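You operate a simulated robot arm through the tools that you are given. There is no shell and no other tool. Be economical: measure what you need, move in short steps, check, and stop when the job is done.

Carry out the task below with a simulated robot arm. There is one attempt and no reset: what you move stays moved.

TASK
Put the orange magnet and the key marked "Type 20" from the top of the welding table in the frame tray.
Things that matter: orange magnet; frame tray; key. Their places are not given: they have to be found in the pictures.

It is judged by the outcome, as a careful person would: the job done as asked, and still so three seconds after it is handed in. It fails if anything else is knocked over, pushed out of place, dropped, spilled or broken.

THE ROBOT
A 6-joint arm with a two-finger parallel gripper, fixed in place. Base frame: the origin is at the foot of the arm, x ahead of it, y to its left, z up; the work surface is at about z = 0.78. Lengths are in m, angles in rad, forces in N, time in s.
With the tool pointing down near the work surface it reaches from about 0.24 to 0.64 m from the base axis. Its first joint turns from -1.152 to 1.152 rad. Payload 2.7 kg.
Tool frame: the origin (TCP) lies between the finger pads and is the grasp point; the fingertips stand 0.023 m ahead of it; z points along the fingers, y is the line along which they close. The gripper opens to 0.094 m. The fingers are 0.038 m wide and 0.01 m thick; the gripper's body (0.054 by 0.096 m) begins 0.039 m behind the TCP.
Orientation is that of the tool frame in the base frame, as a unit quaternion [w, x, y, z]. With the fingers straight down and closing along the base's y, the tool's x points along the base's -x, its y along +y and its z along -z.

THE INTERFACE
- The arm moves only by the tool apply_moves. Its arguments are lists of equal length, an entry for each row: "translation": the shift along the tool's x, y, z in units of 30 mm (1.0 is 30 mm), a list of three; "dr": the turn, a rotation vector about the tool's x, y, z in units of 5 degrees (1.0 is 5 degrees), a list of three; "hand": the gripper command, from -1 (fully open) to 1 (shut), values between in proportion. In form: {"translation": [[tx, ty, tz], ...], "dr": [[ax, ay, az], ...], "hand": [hand, ...]}. A call has 1 to 8 rows; each row shifts and turns the commanded pose from where the row before left it, along the tool's axes as they then stand. A call with a number of a shift or a turn outside -1 to 1 is refused whole. A row lasts 0.2 s, in which the tool goes at most 0.05 m and 0.15 rad; a call with a longer step from one row to the next is refused whole, and so is a gripper value outside its range. A pose out of reach is approached as far as the arm can. The call stops where the force on the tool passes 40 N (or 10 N more than at its start, if that is more) or the arm is blocked; 0.2 s more then pass. The fingers move at their own pace (about 0.045 m/s each) and stop on an object; they squeeze with about 29 N. The grip force told is the motor's: it shows also when the fingers shut on nothing. Time passes only in rows, and 0.2 s behind the last, so rows that do not move let the fingers close. It gives the time, the measured TCP pose, the force on the tool (base axes), the opening and the grip force at its end, in the units of the frame above (readings bear some noise).
- Cameras (640 x 400 px; columns grow to the right, rows downward): "scene" is fixed at [0.0787, -0.4494, 1.3879]; the picture's right is [0.67, -0.74, 0.00], its down [-0.53, -0.48, -0.70] and it looks along [0.51, 0.47, -0.72] (base axes); focal length 286 px, centre (320, 200). "wrist" rides on the gripper at [-0.039, 0, -0.044] in the tool frame; the picture's right is [0.00, -1.00, 0.00], its down [0.97, 0.00, -0.24] and it looks along [0.24, 0.00, 0.97] (tool axes); focal length 218 px, centre (320, 200).
- get_image(camera): a new picture of that camera. No time passes.
- locate(camera, pixels): there is no depth. For up to 12 entries [column, row, z] of the newest picture of that camera ("zoom" is the newest enlarged one), the place [x, y] in the base frame at which the ray of that pixel passes the height z, good to about 0.002 m. No time passes.
- enlarge(camera, box): a new picture of the part [left, top, right, bottom] of that camera's present view, enlarged. No time passes.
- hand_in(): hands the job in; it is judged then, once.

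Work in short steps. Measure before you move; look again where a grasp or a placing could have gone wrong, and mend it. You have 60 turns and 30 pictures in all, the two below and enlarged ones among them. Open the gripper and draw the arm clear of the work before you hand the job in, unless the task says otherwise; then end with one line.

The tools are called after ">>>" as a command line: name --argument value ..., lists and objects as JSON in quotes. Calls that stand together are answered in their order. apply_moves: Moves the arm, as the interface text tells. Its arguments: {"type":"object","properties":{"translation":{"type":"array","items":{"type":"array","items":{"type":"number"}}},"dr":{"type":"array","items":{"type":"array","items":{"type":"number"}}},"hand":{"type":"array","items":{"type":"number"}}},"required":["translation","dr","hand"]} The other tools are called the same way: get_image (camera) takes a picture; locate (camera, pixels) gives the place at which the rays of pixels pass given heights; enlarge (camera, box) takes an enlarged picture of a part of a camera's view; hand_in () hands the job in.

At the start:

```text
clock: 0.0
tool_pos: [0.3277, 0.052, 1.1127]
tcp_rot: [0.0, 0.0, 1.0, 0.0]
contact_force: [-0.6, -0.3, -0.4]
finger_gap: 0.094
finger_force: 0.0
```

scene: 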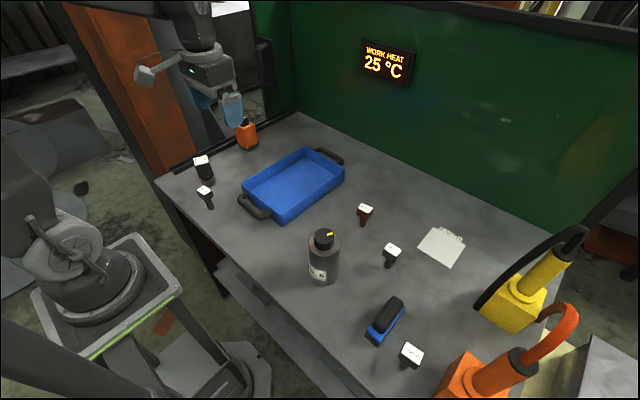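
wrist: 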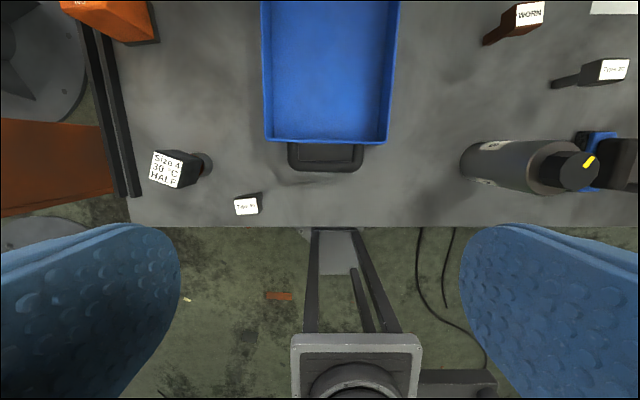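

The keys carry labels that I cannot read yet, and there are two orange things, near (246,133) and (490,370). I enlarge both areas.

>>> enlarge --camera "scene" --box '[340, 190, 480, 290]'

>>> enlarge --camera "scene" --box '[350, 280, 600, 400]'

>>> enlarge --camera "scene" --box '[160, 100, 350, 230]'

>>> enlarge --camera "wrist" --box '[440, 0, 640, 125]'

>>> enlarge --camera "wrist" --box '[60, 0, 280, 230]'

```text
4.00 times, centred on (410, 240) of scene
```

zoom: 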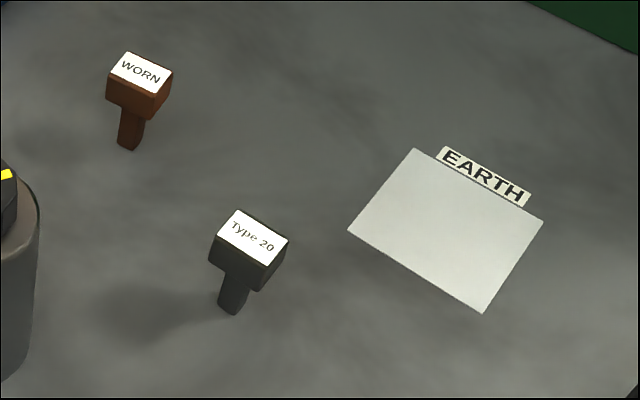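

```text
2.56 times, centred on (475, 340) of scene
```

zoom: 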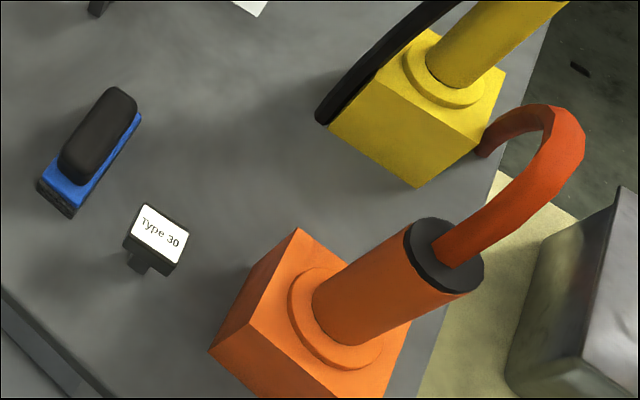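

```text
3.08 times, centred on (255, 165) of scene
```

zoom: 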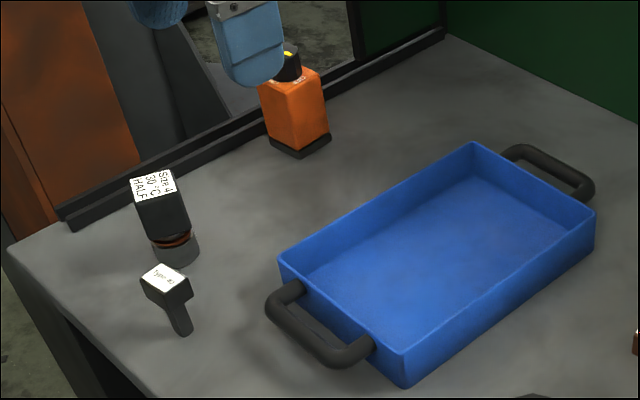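

```text
3.20 times, centred on (540, 62) of wrist
```

zoom: 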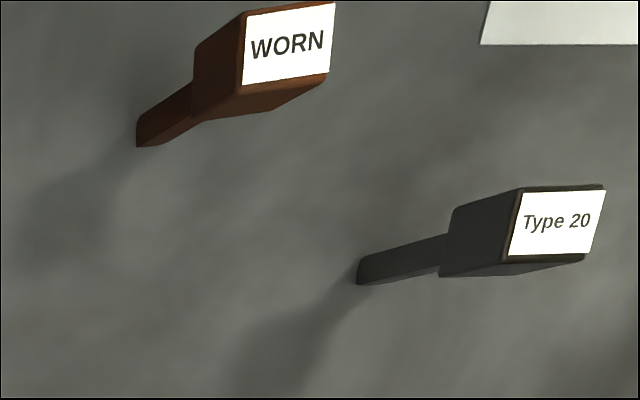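

```text
1.74 times, centred on (170, 115) of wrist
```

zoom: 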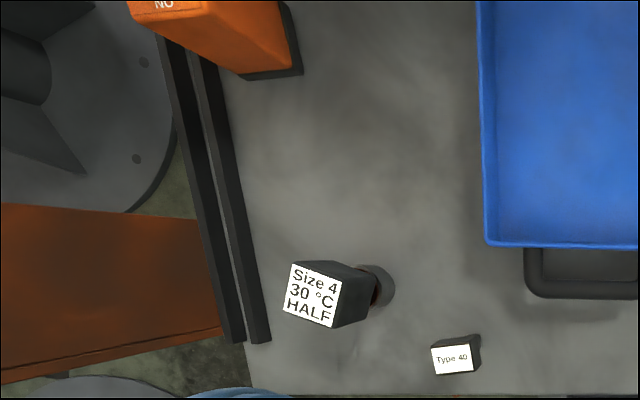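

The Type 20 key stands at scene (391,250). The orange block at (246,133), with a dark base and a knob, looks like a switchable magnet, but there is also the orange thing at lower right. I measure these places before moving for a better view.

>>> locate --camera "scene" --pixels '[[248, 146, 0.78], [246, 122, 0.85], [388, 266, 0.78], [392, 248, 0.83], [325, 280, 0.78], [324, 236, 0.88], [470, 385, 0.78], [510, 310, 0.78], [242, 184, 0.83], [281, 222, 0.78], [344, 181, 0.78], [305, 147, 0.83]]'

>>> locate --camera "wrist" --pixels '[[554, 86, 0.78], [612, 70, 0.83], [265, 143, 0.83], [388, 143, 0.83], [265, 143, 0.78], [150, 42, 0.78], [265, 5, 0.83], [390, 135, 0.78], [470, 155, 0.78], [487, 43, 0.78]]'

```text
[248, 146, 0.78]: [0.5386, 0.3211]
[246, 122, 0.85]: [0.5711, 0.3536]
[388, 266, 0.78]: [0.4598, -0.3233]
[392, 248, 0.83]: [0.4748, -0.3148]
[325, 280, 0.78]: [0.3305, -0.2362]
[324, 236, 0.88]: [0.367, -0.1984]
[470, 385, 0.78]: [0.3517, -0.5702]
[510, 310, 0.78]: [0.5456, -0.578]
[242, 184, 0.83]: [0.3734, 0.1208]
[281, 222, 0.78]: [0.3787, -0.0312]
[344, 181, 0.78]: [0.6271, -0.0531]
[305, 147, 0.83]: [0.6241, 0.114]
```

```text
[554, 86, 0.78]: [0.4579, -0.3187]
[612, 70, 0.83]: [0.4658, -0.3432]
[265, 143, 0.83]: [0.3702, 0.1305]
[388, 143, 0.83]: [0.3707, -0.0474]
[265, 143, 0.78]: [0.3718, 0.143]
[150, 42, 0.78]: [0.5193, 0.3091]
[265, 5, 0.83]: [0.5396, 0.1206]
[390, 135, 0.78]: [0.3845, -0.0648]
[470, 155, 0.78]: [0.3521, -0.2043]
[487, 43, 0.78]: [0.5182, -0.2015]
```

The left orange block stands at about (0.53, 0.32), and the big orange thing on the right, at about (0.35, -0.57), is out of reach. I move toward the left block at this height for a closer look.

>>> apply_moves --translation '[[-0.5, 0.9, 0], [-0.5, 0.9, 0], [-0.5, 0.9, 0], [-0.5, 0.9, 0], [-0.5, 0.9, 0], [-0.5, 0.9, 0], [-0.5, 0.9, 0], [-0.5, 0.9, 0]]' --dr '[[0, 0, 0], [0, 0, 0], [0, 0, 0], [0, 0, 0], [0, 0, 0], [0, 0, 0], [0, 0, 0], [0, 0, 0]]' --hand '[-1, -1, -1, -1, -1, -1, -1, -1]'

>>> get_image --camera "wrist"

>>> enlarge --camera "scene" --box '[200, 80, 300, 160]'

```text
clock: 1.8
tool_pos: [0.4465, 0.2686, 1.1157]
tcp_rot: [0.001, -0.001, 1.0, -0.001]
contact_force: [0.2, -0.2, 0.3]
finger_gap: 0.094
finger_force: 0.1
```

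```text
22 pictures are left
```

wrist: 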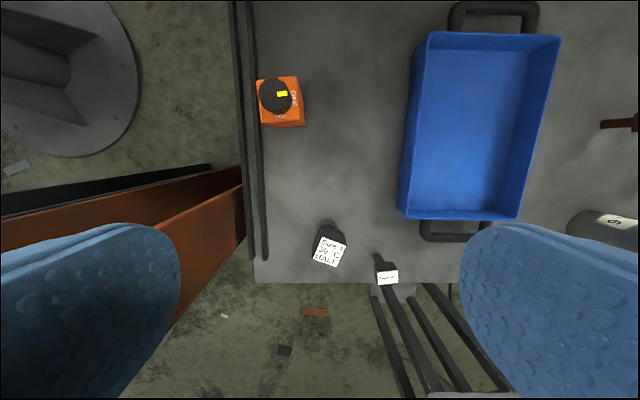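

```text
5.00 times, centred on (250, 120) of scene
```

zoom: 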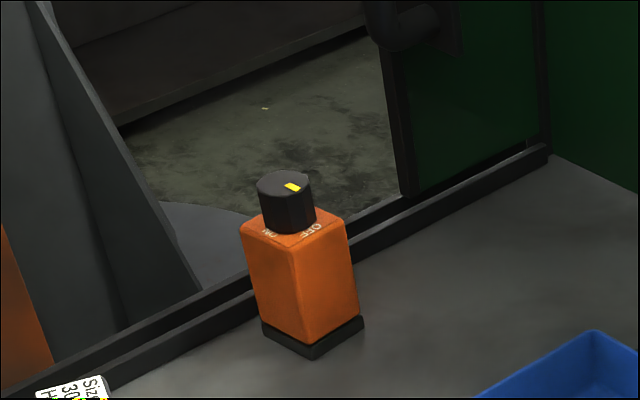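

This is a switchable magnet with ON/OFF marks and a yellow pointer on the knob. If it is ON it will hold to the steel, so I zoom on the knob.

>>> enlarge --camera "wrist" --box '[240, 65, 320, 135]'

>>> locate --camera "wrist" --pixels '[[258, 125, 0.86], [305, 125, 0.86], [298, 77, 0.86], [278, 96, 0.88], [307, 122, 0.78], [427, 33, 0.83], [560, 36, 0.83], [518, 220, 0.83], [400, 213, 0.83], [380, 258, 0.78]]'

```text
5.71 times, centred on (280, 100) of wrist
```

zoom: 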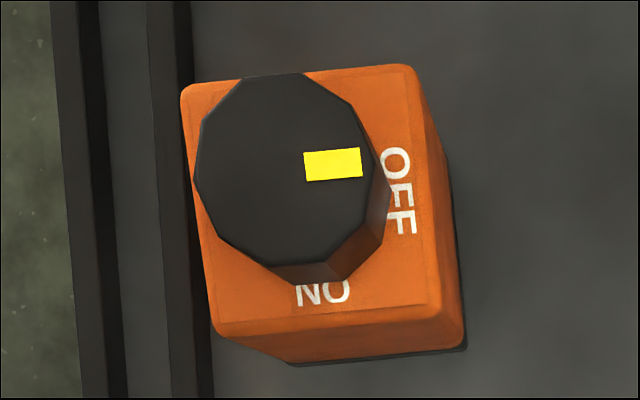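

```text
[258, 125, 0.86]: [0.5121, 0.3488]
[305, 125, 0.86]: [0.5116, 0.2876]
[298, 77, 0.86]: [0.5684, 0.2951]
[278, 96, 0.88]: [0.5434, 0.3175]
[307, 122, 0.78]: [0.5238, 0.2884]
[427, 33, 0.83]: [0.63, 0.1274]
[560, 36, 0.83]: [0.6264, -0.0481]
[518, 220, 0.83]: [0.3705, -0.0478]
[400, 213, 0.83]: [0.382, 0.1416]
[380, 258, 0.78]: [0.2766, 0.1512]
```

The pointer stands at OFF, so the magnet can be lifted as it is. I measure its size and height by matching corners across both cameras.

>>> locate --camera "wrist" --pixels '[[305, 126, 0.78], [301, 120.7, 0.84], [301, 120.7, 0.85], [301, 120.7, 0.86], [301, 120.7, 0.87], [261, 123.4, 0.85], [296.6, 76.3, 0.85], [256.2, 80.2, 0.85], [273, 96, 0.88], [273, 96, 0.89]]'

>>> locate --camera "scene" --pixels '[[248.4, 151.6, 0.78], [238.6, 144, 0.78], [258.6, 144.5, 0.78], [244.4, 130, 0.84], [244.4, 130, 0.85], [244.4, 130, 0.86], [244.4, 130, 0.87], [243, 117.5, 0.88], [243, 117.5, 0.89], [281, 222, 0.78], [274, 210, 0.82], [274, 210, 0.83]]'

```text
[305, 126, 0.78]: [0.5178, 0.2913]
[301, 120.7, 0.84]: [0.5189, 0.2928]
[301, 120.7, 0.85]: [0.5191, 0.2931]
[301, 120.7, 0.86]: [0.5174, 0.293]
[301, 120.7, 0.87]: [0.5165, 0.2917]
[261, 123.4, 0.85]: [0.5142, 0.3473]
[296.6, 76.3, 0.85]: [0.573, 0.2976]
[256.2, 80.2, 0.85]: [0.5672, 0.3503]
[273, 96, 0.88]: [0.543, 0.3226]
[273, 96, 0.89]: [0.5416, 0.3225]
```

```text
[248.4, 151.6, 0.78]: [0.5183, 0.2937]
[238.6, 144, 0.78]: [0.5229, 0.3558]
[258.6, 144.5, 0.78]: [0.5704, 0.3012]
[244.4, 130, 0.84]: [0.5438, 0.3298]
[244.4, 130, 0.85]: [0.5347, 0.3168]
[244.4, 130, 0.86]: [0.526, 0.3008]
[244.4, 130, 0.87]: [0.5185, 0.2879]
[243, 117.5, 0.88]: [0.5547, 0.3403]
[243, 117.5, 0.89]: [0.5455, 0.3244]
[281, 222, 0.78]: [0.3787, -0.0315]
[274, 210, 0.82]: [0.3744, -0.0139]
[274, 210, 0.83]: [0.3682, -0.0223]
```

The body is about 55 mm square, centred near (0.543, 0.322) and turned about +5°. Its top is at about 0.867 and the knob top at about 0.89. I descend to 0.95, turn, and move above it.

>>> apply_moves --translation '[[-0.4, 0.22, 0.69], [-0.4, 0.22, 0.69], [-0.4, 0.22, 0.69], [-0.4, 0.22, 0.69], [-0.4, 0.22, 0.69], [-0.4, 0.22, 0.69], [-0.4, 0.22, 0.69], [-0.4, 0.22, 0.69]]' --dr '[[0, 0, 0], [0, 0, 0], [0, 0, 0], [0, 0, 0], [0, 0, 0], [0, 0, 0], [0, 0, 0], [0, 0, -1]]' --hand '[-1, -1, -1, -1, -1, -1, -1, -1]'

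>>> get_image --camera "wrist"

```text
clock: 3.6
tool_pos: [0.5427, 0.321, 0.9488]
tcp_rot: [0.001, -0.045, 0.999, 0.001]
contact_force: [1.1, -1.2, 0.4]
finger_gap: 0.0942
finger_force: 0.0
```

```text
19 pictures are left
```

wrist: 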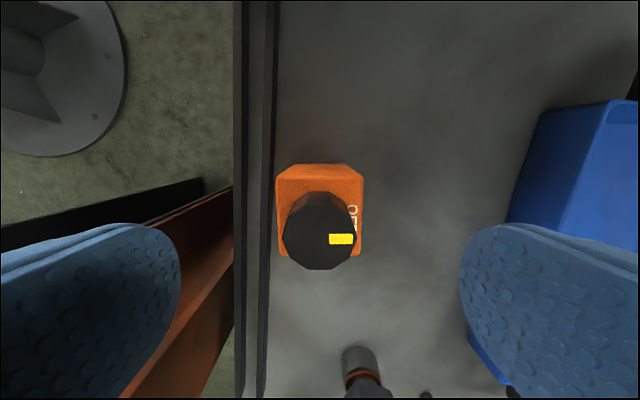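

The magnet is square to the fingers and centred. I descend to a TCP height of about 0.857, which keeps the palm above the knob, and close.

>>> apply_moves --translation '[[0, 0.05, 0.76], [0, 0, 0.76], [0, 0, 0.76], [0, 0, 0.76], [0, 0, 0]]' --dr '[[0, 0, 0], [0, 0, 0], [0, 0, 0], [0, 0, 0], [0, 0, 0]]' --hand '[-1, -1, -1, -1, -1]'

>>> apply_moves --translation '[[0, 0, 0], [0, 0, 0], [0, 0, 0], [0, 0, 0], [0, 0, 0]]' --dr '[[0, 0, 0], [0, 0, 0], [0, 0, 0], [0, 0, 0], [0, 0, 0]]' --hand '[1, 1, 1, 1, 1]'

```text
clock: 4.8
tool_pos: [0.5429, 0.3222, 0.8596]
tcp_rot: [0.001, -0.044, 0.999, 0.001]
contact_force: [-2.7, -1.9, 9.3]
finger_gap: 0.0939
finger_force: 0.0
```

```text
clock: 6.0
tool_pos: [0.5428, 0.3212, 0.86]
tcp_rot: [0.001, -0.043, 0.999, 0.0]
contact_force: [1.8, -11.6, 21.6]
finger_gap: 0.0518
finger_force: 29.2
```

The grip holds at 52 mm. The upward force suggests the palm rests lightly on the knob. I lift in small steps.

>>> apply_moves --translation '[[0, 0, -0.2], [0, 0, -0.4], [0, 0, -0.6], [0, 0, -0.8], [0, 0, -0.8], [0, 0, -0.8]]' --dr '[[0, 0, 0], [0, 0, 0], [0, 0, 0], [0, 0, 0], [0, 0, 0], [0, 0, 0]]' --hand '[1, 1, 1, 1, 1, 1]'

>>> get_image --camera "scene"

```text
clock: 7.4
tool_pos: [0.5439, 0.3242, 0.9659]
tcp_rot: [-0.001, -0.043, 0.999, 0.001]
contact_force: [-0.1, -0.3, -8.4]
finger_gap: 0.0518
finger_force: 29.0
```

```text
18 pictures are left
```

scene: 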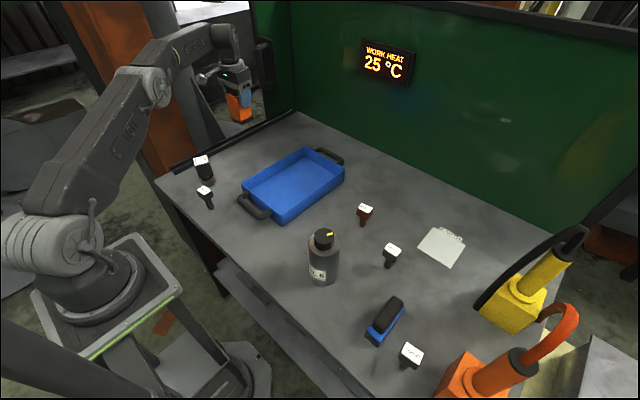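

The magnet is lifted clear, with its bottom at about 0.886 and the tray rim at about 0.83. I carry it toward −y to a place over the far-left part of the tray.

>>> apply_moves --translation '[[0.06, -0.5, -0.1], [0.06, -0.98, -0.1], [0.06, -0.98, 0], [0.06, -0.98, 0], [0.06, -0.98, 0], [0.06, -0.98, 0], [0.06, -0.98, 0], [0.06, -0.98, 0]]' --dr '[[0, 0, 0], [0, 0, 0], [0, 0, 0], [0, 0, 0], [0, 0, 0], [0, 0, 0], [0, 0, 0], [0, 0, 0]]' --hand '[1, 1, 1, 1, 1, 1, 1, 1]'

>>> apply_moves --translation '[[0.06, -0.7, 0], [0, -0.3, 0], [0, 0, 0]]' --dr '[[0, 0, 0.5], [0, 0, 0.5], [0, 0, 0]]' --hand '[1, 1, 1]'

>>> get_image --camera "wrist"

>>> enlarge --camera "scene" --box '[210, 80, 370, 230]'

```text
clock: 9.2
tool_pos: [0.5484, 0.1009, 0.9707]
tcp_rot: [0.0, -0.045, 0.999, 0.0]
contact_force: [-0.2, -0.7, -8.3]
finger_gap: 0.052
finger_force: 29.0
```

```text
clock: 10.0
tool_pos: [0.5484, 0.0698, 0.9716]
tcp_rot: [0.0, 0.0, 1.0, 0.0]
contact_force: [0.0, 0.2, -8.4]
finger_gap: 0.0518
finger_force: 28.9
```

```text
17 pictures are left
```

wrist: 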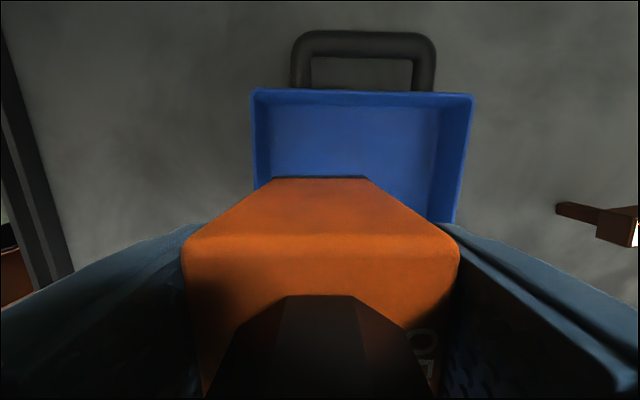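

```text
2.67 times, centred on (290, 155) of scene
```

zoom: 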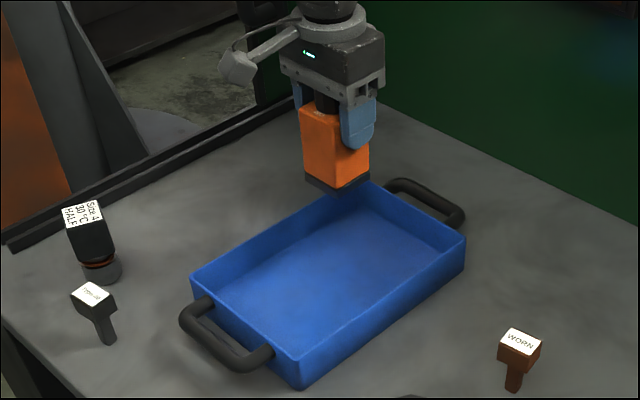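

The magnet (y about 0.042–0.098) is over the tray, inside the left rim at about 0.127. I lower it in steps, slowly at the end, until it touches the floor.

>>> apply_moves --translation '[[0, -0.25, 0.6], [0, 0, 0.7], [0, 0, 0.7], [0, 0, 0.7], [0, 0, 0.3], [0, 0, 0.1], [0, 0, 0]]' --dr '[[0, 0, 0], [0, 0, 0], [0, 0, 0], [0, 0, 0], [0, 0, 0], [0, 0, 0], [0, 0, 0]]' --hand '[1, 1, 1, 1, 1, 1, 1]'

```text
clock: 11.6
tool_pos: [0.548, 0.0647, 0.8778]
tcp_rot: [0.0, 0.0, 1.0, 0.0]
contact_force: [-0.3, 0.7, -7.7]
finger_gap: 0.052
finger_force: 29.1
```

>>> apply_moves --translation '[[0, 0, 0.1], [0, 0, 0.1], [0, 0, 0.1], [0, 0, 0]]' --dr '[[0, 0, 0], [0, 0, 0], [0, 0, 0], [0, 0, 0]]' --hand '[1, 1, 1, 1]'

```text
clock: 12.6
tool_pos: [0.5471, 0.0639, 0.8699]
tcp_rot: [0.0, -0.001, 1.0, -0.001]
contact_force: [-0.4, 0.5, -8.2]
finger_gap: 0.052
finger_force: 29.0
```

The force still shows the full weight with no contact, so I continue down in 2 mm steps.

>>> apply_moves --translation '[[0, 0, 0.07], [0, 0, 0.07], [0, 0, 0]]' --dr '[[0, 0, 0], [0, 0, 0], [0, 0, 0]]' --hand '[1, 1, 1]'

```text
clock: 13.4
tool_pos: [0.5482, 0.0643, 0.866]
tcp_rot: [0.001, 0.001, 1.0, 0.001]
contact_force: [-4.2, 1.0, 5.3]
finger_gap: 0.0519
finger_force: 28.6
```

The force rose to +5 N, so the magnet rests on the tray floor. I open to about 78 mm and then draw straight up.

>>> apply_moves --translation '[[0, 0, 0], [0, 0, 0], [0, 0, 0]]' --dr '[[0, 0, 0], [0, 0, 0], [0, 0, 0]]' --hand '[-0.66, -0.66, -0.66]'

>>> apply_moves --translation '[[0, 0, -0.3], [0, 0, -0.9], [0, 0, -0.9], [0, 0, -0.9], [0, 0, -0.9], [0, 0, -0.9]]' --dr '[[0, 0, 0], [0, 0, 0], [0, 0, 0], [0, 0, 0], [0, 0, 0], [0, 0, 0]]' --hand '[-0.66, -0.66, -0.66, -0.66, -0.66, -0.66]'

>>> enlarge --camera "scene" --box '[200, 80, 420, 280]'

```text
clock: 14.2
tool_pos: [0.5503, 0.0637, 0.867]
tcp_rot: [0.002, 0.0, 1.0, -0.001]
contact_force: [0.2, 0.9, 11.6]
finger_gap: 0.0782
finger_force: 0.0
```

```text
clock: 15.6
tool_pos: [0.5495, 0.0621, 1.0107]
tcp_rot: [0.0, 0.0, 1.0, 0.0]
contact_force: [0.2, -0.2, -0.7]
finger_gap: 0.078
finger_force: 0.0
```

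```text
2.00 times, centred on (310, 180) of scene
```

zoom: 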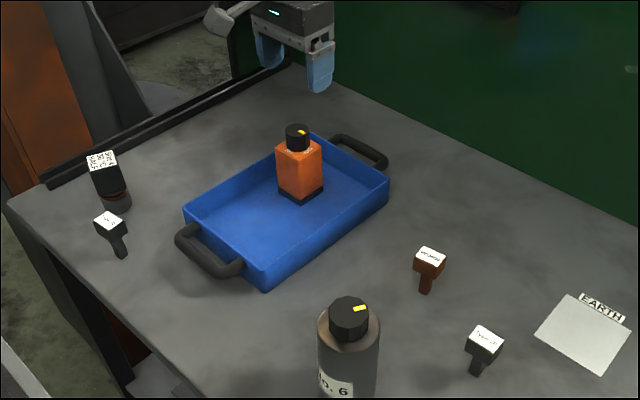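

The magnet stands upright in the tray. Next I travel at this height to above the Type 20 key, near (0.46, −0.32).

>>> apply_moves --translation '[[0.2, -0.95, 0], [0.2, -0.95, 0], [0.2, -0.95, 0], [0.2, -0.95, 0], [0.2, -0.95, 0], [0.2, -0.95, 0], [0.2, -0.95, 0], [0.2, -0.95, 0]]' --dr '[[0, 0, 0], [0, 0, 0], [0, 0, 0], [0, 0, 0], [0, 0, 0], [0, 0, 0], [0, 0, 0], [0, 0, 0]]' --hand '[-0.66, -0.66, -0.66, -0.66, -0.66, -0.66, -0.66, -0.66]'

>>> apply_moves --translation '[[0.2, -0.95, 0], [0.2, -0.95, 0], [0.2, -0.95, 0], [0.2, -0.95, 0], [0.2, -0.95, 0]]' --dr '[[0, 0, 0], [0, 0, 0], [0, 0, 0], [0, 0, 0], [0, 0, 0]]' --hand '[-0.66, -0.66, -0.66, -0.66, -0.66]'

>>> get_image --camera "wrist"

>>> enlarge --camera "scene" --box '[350, 220, 430, 280]'

```text
clock: 17.4
tool_pos: [0.5012, -0.1625, 1.0081]
tcp_rot: [0.0, 0.001, 1.0, 0.0]
contact_force: [-0.5, -0.1, -0.1]
finger_gap: 0.078
finger_force: 0.1
```

```text
clock: 18.6
tool_pos: [0.4705, -0.3076, 1.0087]
tcp_rot: [0.0, 0.0, 1.0, 0.001]
contact_force: [0.7, -0.1, 0.5]
finger_gap: 0.0782
finger_force: 0.0
```

```text
14 pictures are left
```

wrist: 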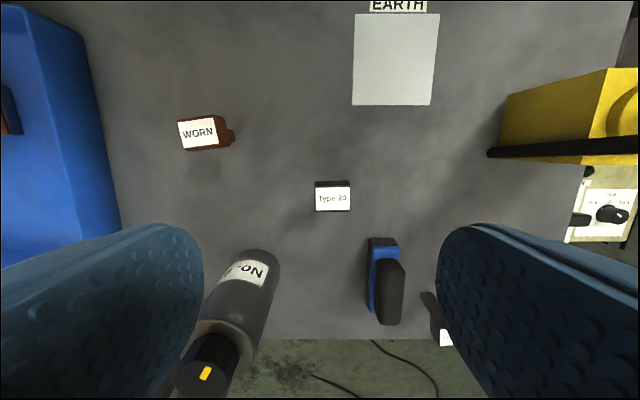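

```text
6.67 times, centred on (390, 250) of scene
```

zoom: 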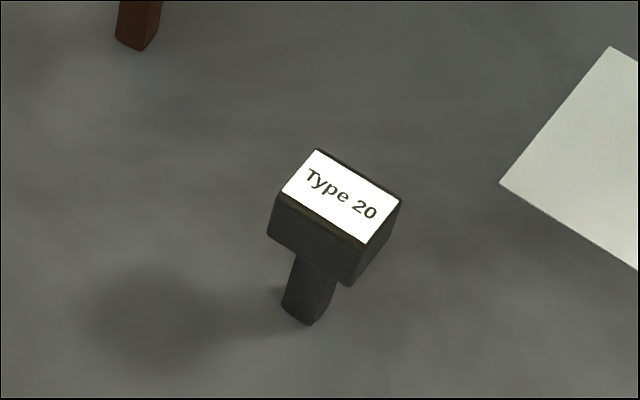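

The key's label is at wrist (333,198) and scene (393,249.5). I intersect both views to get its height and place.

>>> locate --camera "wrist" --pixels '[[333, 198, 0.82], [333, 198, 0.83], [333, 198, 0.84], [333, 198, 0.85], [316, 187, 0.84], [350, 187, 0.84], [316, 211, 0.84], [351, 211, 0.84]]'

>>> locate --camera "zoom" --pixels '[[341, 197, 0.82], [341, 197, 0.83], [341, 197, 0.84], [341, 197, 0.85], [307, 322, 0.78], [283, 305, 0.78], [318, 150, 0.84], [400, 200, 0.84], [362, 244, 0.84], [281, 193, 0.84]]'

```text
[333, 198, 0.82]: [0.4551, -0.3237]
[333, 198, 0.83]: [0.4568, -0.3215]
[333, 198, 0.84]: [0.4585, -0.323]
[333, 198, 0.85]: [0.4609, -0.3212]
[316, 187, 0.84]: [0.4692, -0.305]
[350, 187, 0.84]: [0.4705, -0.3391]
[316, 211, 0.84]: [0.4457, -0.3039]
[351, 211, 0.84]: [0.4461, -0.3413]
```

```text
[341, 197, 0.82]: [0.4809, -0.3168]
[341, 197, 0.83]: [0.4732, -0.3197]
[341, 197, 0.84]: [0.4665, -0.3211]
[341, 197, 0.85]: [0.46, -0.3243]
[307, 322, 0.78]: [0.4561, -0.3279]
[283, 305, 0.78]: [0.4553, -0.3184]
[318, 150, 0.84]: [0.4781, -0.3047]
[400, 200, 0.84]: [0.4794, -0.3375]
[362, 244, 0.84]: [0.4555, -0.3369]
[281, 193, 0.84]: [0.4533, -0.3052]
```

The key's top is at z about 0.85, with its head about 32 × 24 mm, centred at (0.4605, −0.3225) and aligned with the axes. I centre over it and descend to about 0.90 first.

>>> apply_moves --translation '[[0.17, -0.25, 0.4], [0.17, -0.25, 0.8], [0, 0, 0.8], [0, 0, 0.8], [0, 0, 0.8], [0, 0, 0]]' --dr '[[0, 0, 0], [0, 0, 0], [0, 0, 0], [0, 0, 0], [0, 0, 0], [0, 0, 0]]' --hand '[-0.49, -0.49, -0.49, -0.49, -0.49, -0.49]'

>>> get_image --camera "wrist"

```text
clock: 20.0
tool_pos: [0.4598, -0.3199, 0.8998]
tcp_rot: [0.0, 0.0, 1.0, -0.001]
contact_force: [1.0, 0.1, -0.7]
finger_gap: 0.0702
finger_force: 0.1
```

```text
12 pictures are left
```

wrist: 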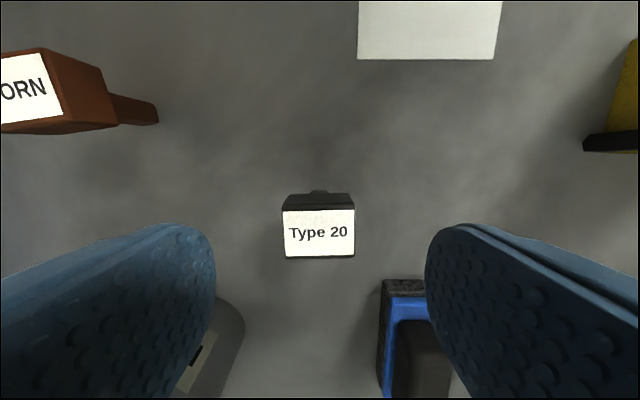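

The key is centred between the fingers, with its label at (319,233). I descend to TCP 0.837 and close.

>>> apply_moves --translation '[[0, 0, 0.7], [0, 0, 0.7], [0, 0, 0.7], [0, 0, 0]]' --dr '[[0, 0, 0], [0, 0, 0], [0, 0, 0], [0, 0, 0]]' --hand '[-0.49, -0.49, -0.49, -0.49]'

>>> apply_moves --translation '[[0, 0, 0], [0, 0, 0], [0, 0, 0], [0, 0, 0], [0, 0, 0]]' --dr '[[0, 0, 0], [0, 0, 0], [0, 0, 0], [0, 0, 0], [0, 0, 0]]' --hand '[1, 1, 1, 1, 1]'

>>> apply_moves --translation '[[0, 0, -0.3], [0, 0, -0.7], [0, 0, -0.9], [0, 0, -0.9], [0, 0, -0.9], [0, 0, -0.9]]' --dr '[[0, 0, 0], [0, 0, 0], [0, 0, 0], [0, 0, 0], [0, 0, 0], [0, 0, 0]]' --hand '[1, 1, 1, 1, 1, 1]'

>>> get_image --camera "scene"

```text
clock: 21.0
tool_pos: [0.4611, -0.322, 0.8385]
tcp_rot: [-0.001, -0.001, 1.0, 0.001]
contact_force: [0.2, 0.2, -0.7]
finger_gap: 0.0701
finger_force: 0.0
```

```text
clock: 22.2
tool_pos: [0.4617, -0.3216, 0.839]
tcp_rot: [0.0, 0.001, 1.0, 0.0]
contact_force: [0.7, 1.1, 1.0]
finger_gap: 0.0339
finger_force: 28.5
```

```text
clock: 23.6
tool_pos: [0.4608, -0.3233, 0.9761]
tcp_rot: [0.0, 0.0, 1.0, 0.0]
contact_force: [0.3, 0.4, -2.5]
finger_gap: 0.0338
finger_force: 29.3
```

```text
11 pictures are left
```

scene: 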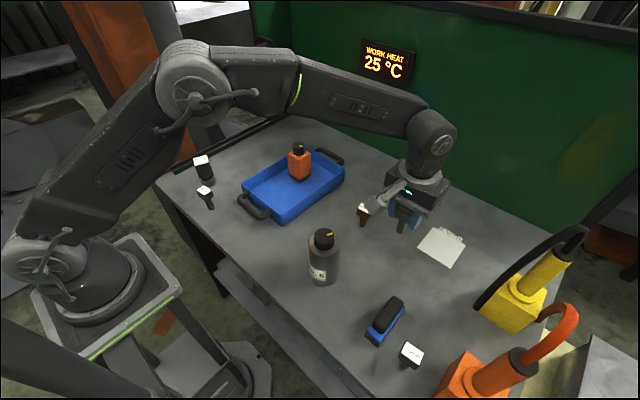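

The key is held. I carry it to the near-right part of the tray, about (0.43, 0.01), clear of the magnet.

>>> apply_moves --translation '[[0, 0.3, -0.7], [0, 0.95, 0], [0, 0.95, 0], [0, 0.95, 0], [0, 0.95, 0], [0.2, 0.95, 0], [0.2, 0.95, 0], [0.2, 0.95, 0]]' --dr '[[0, 0, 0], [0, 0, 0], [0, 0, 0], [0, 0, 0], [0, 0, 0], [0, 0, 0], [0, 0, 0], [0, 0, 0]]' --hand '[1, 1, 1, 1, 1, 1, 1, 1]'

>>> apply_moves --translation '[[0.2, 0.95, 0], [0.2, 0.95, 0], [0, 0.95, 0], [0, 0.95, 0], [0, 0.3, 0], [0, 0, 0]]' --dr '[[0, 0, 0], [0, 0, 0], [0, 0, 0], [0, 0, 0], [0, 0, 0], [0, 0, 0]]' --hand '[1, 1, 1, 1, 1, 1]'

>>> enlarge --camera "scene" --box '[190, 80, 390, 240]'

>>> get_image --camera "wrist"

```text
clock: 25.4
tool_pos: [0.4406, -0.1129, 0.9951]
tcp_rot: [0.0, 0.0, 1.0, 0.001]
contact_force: [0.0, -0.5, -2.3]
finger_gap: 0.034
finger_force: 29.3
```

```text
clock: 26.8
tool_pos: [0.4298, 0.0077, 0.998]
tcp_rot: [0.001, 0.0, 1.0, 0.0]
contact_force: [0.2, 0.2, -1.9]
finger_gap: 0.0338
finger_force: 28.5
```

```text
2.50 times, centred on (290, 160) of scene
```

zoom: 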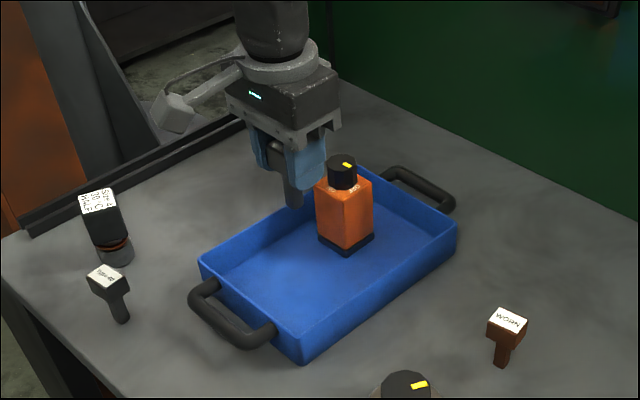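

```text
9 pictures are left
```

wrist: 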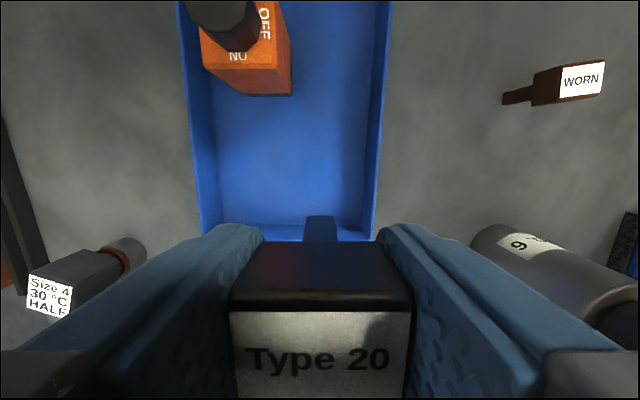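

The key hangs straight over the tray. I shift 20 mm toward the tray's middle and lower, then go slowly to contact at an expected TCP of about 0.845.

>>> apply_moves --translation '[[0.1, 0.7, 0], [0, 0, 0.7], [0, 0, 0.9], [0, 0, 0.9], [0, 0, 0.9], [0, 0, 0.9], [0, 0, 0.3], [0, 0, 0]]' --dr '[[0, 0, 0], [0, 0, 0], [0, 0, 0], [0, 0, 0], [0, 0, 0], [0, 0, 0], [0, 0, 0], [0, 0, 0]]' --hand '[1, 1, 1, 1, 1, 1, 1, 1]'

>>> apply_moves --translation '[[0, 0, 0.07], [0, 0, 0.07], [0, 0, 0]]' --dr '[[0, 0, 0], [0, 0, 0], [0, 0, 0]]' --hand '[1, 1, 1]'

```text
clock: 28.6
tool_pos: [0.4277, 0.0301, 0.8589]
tcp_rot: [0.0, 0.001, 1.0, -0.001]
contact_force: [-0.3, 0.5, -1.7]
finger_gap: 0.034
finger_force: 28.8
```

```text
clock: 29.4
tool_pos: [0.4266, 0.0318, 0.8543]
tcp_rot: [-0.001, 0.001, 1.0, 0.001]
contact_force: [0.5, 0.1, -2.9]
finger_gap: 0.0336
finger_force: 28.9
```

There is no contact yet, so I continue in 2 mm steps.

>>> apply_moves --translation '[[0, 0, 0.07], [0, 0, 0.07], [0, 0, 0.05], [0, 0, 0]]' --dr '[[0, 0, 0], [0, 0, 0], [0, 0, 0], [0, 0, 0]]' --hand '[1, 1, 1, 1]'

```text
clock: 30.4
tool_pos: [0.4276, 0.0302, 0.8496]
tcp_rot: [0.0, 0.0, 1.0, 0.0]
contact_force: [0.3, -0.1, -2.4]
finger_gap: 0.0336
finger_force: 29.0
```

>>> apply_moves --translation '[[0, 0, 0.07], [0, 0, 0.05], [0, 0, 0]]' --dr '[[0, 0, 0], [0, 0, 0], [0, 0, 0]]' --hand '[1, 1, 1]'

```text
clock: 31.2
tool_pos: [0.4269, 0.0308, 0.8461]
tcp_rot: [0.0, 0.001, 1.0, 0.0]
contact_force: [0.3, -0.1, -2.9]
finger_gap: 0.0337
finger_force: 29.1
```

>>> apply_moves --translation '[[0, 0, 0.06], [0, 0, 0.05], [0, 0, 0]]' --dr '[[0, 0, 0], [0, 0, 0], [0, 0, 0]]' --hand '[1, 1, 1]'

```text
clock: 32.0
tool_pos: [0.4275, 0.0304, 0.8436]
tcp_rot: [0.002, -0.001, 1.0, -0.001]
contact_force: [-8.3, -0.7, 29.8]
finger_gap: 0.0338
finger_force: 28.8
```

It is in contact at 30 N. I back off about 2 mm to relieve the force, then open slowly.

>>> apply_moves --translation '[[0, 0, -0.06], [0, 0, 0]]' --dr '[[0, 0, 0], [0, 0, 0]]' --hand '[1, 1]'

>>> apply_moves --translation '[[0, 0, 0], [0, 0, 0], [0, 0, 0], [0, 0, 0]]' --dr '[[0, 0, 0], [0, 0, 0], [0, 0, 0], [0, 0, 0]]' --hand '[0.2, 0.1, 0, -0.15]'

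>>> apply_moves --translation '[[0, 0, -0.3], [0, 0, -0.6], [0, 0, -0.9], [0, 0, -0.9], [0, 0, -0.9], [0, 0, -0.9], [0, 0, -0.9]]' --dr '[[0, 0, 0], [0, 0, 0], [0, 0, 0], [0, 0, 0], [0, 0, 0], [0, 0, 0], [0, 0, 0]]' --hand '[-0.15, -0.15, -0.15, -0.15, -0.15, -0.15, -0.15]'

>>> get_image --camera "scene"

>>> get_image --camera "wrist"

```text
clock: 32.6
tool_pos: [0.4274, 0.0308, 0.8445]
tcp_rot: [0.001, 0.0, 1.0, 0.0]
contact_force: [0.5, -2.1, 13.8]
finger_gap: 0.0337
finger_force: 29.1
```

```text
clock: 33.6
tool_pos: [0.4265, 0.0308, 0.8448]
tcp_rot: [0.0, 0.0, 1.0, -0.001]
contact_force: [-0.2, 0.1, 0.1]
finger_gap: 0.0542
finger_force: 0.0
```

```text
clock: 35.2
tool_pos: [0.4276, 0.0296, 1.006]
tcp_rot: [0.0, 0.0, 1.0, 0.0]
contact_force: [-0.1, -0.2, 0.5]
finger_gap: 0.054
finger_force: 0.1
```

```text
8 pictures are left
```

scene: 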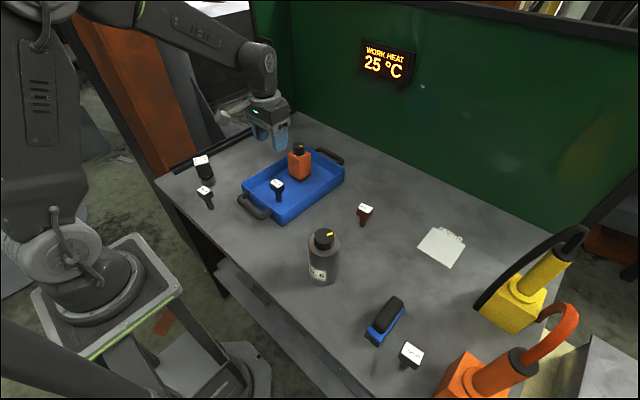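

```text
7 pictures are left
```

wrist: 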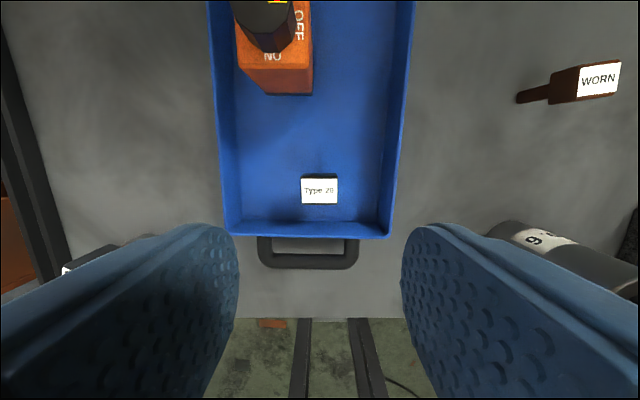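

Both items stand in the tray and nothing else has moved. I raise the arm clear, open fully, and hand in.

>>> apply_moves --translation '[[0.4, 0, -0.8], [0.4, 0, -0.8], [0.4, 0, -0.8], [0.4, 0, -0.8], [0, 0, 0], [0, 0, 0]]' --dr '[[0, 0, 0], [0, 0, 0], [0, 0, 0], [0, 0, 0], [0, 0, 0], [0, 0, 0]]' --hand '[-1, -1, -1, -1, -1, -1]'

>>> hand_in

```text
clock: 36.6
tool_pos: [0.3792, 0.0308, 1.1034]
tcp_rot: [0.0, 0.0, 1.0, 0.001]
contact_force: [0.0, 0.1, -0.7]
finger_gap: 0.0943
finger_force: 0.1
```

```text
The job is handed in.
```

The orange magnet (switched OFF) and the "Type 20" key both stand upright in the frame tray, and nothing else was moved.
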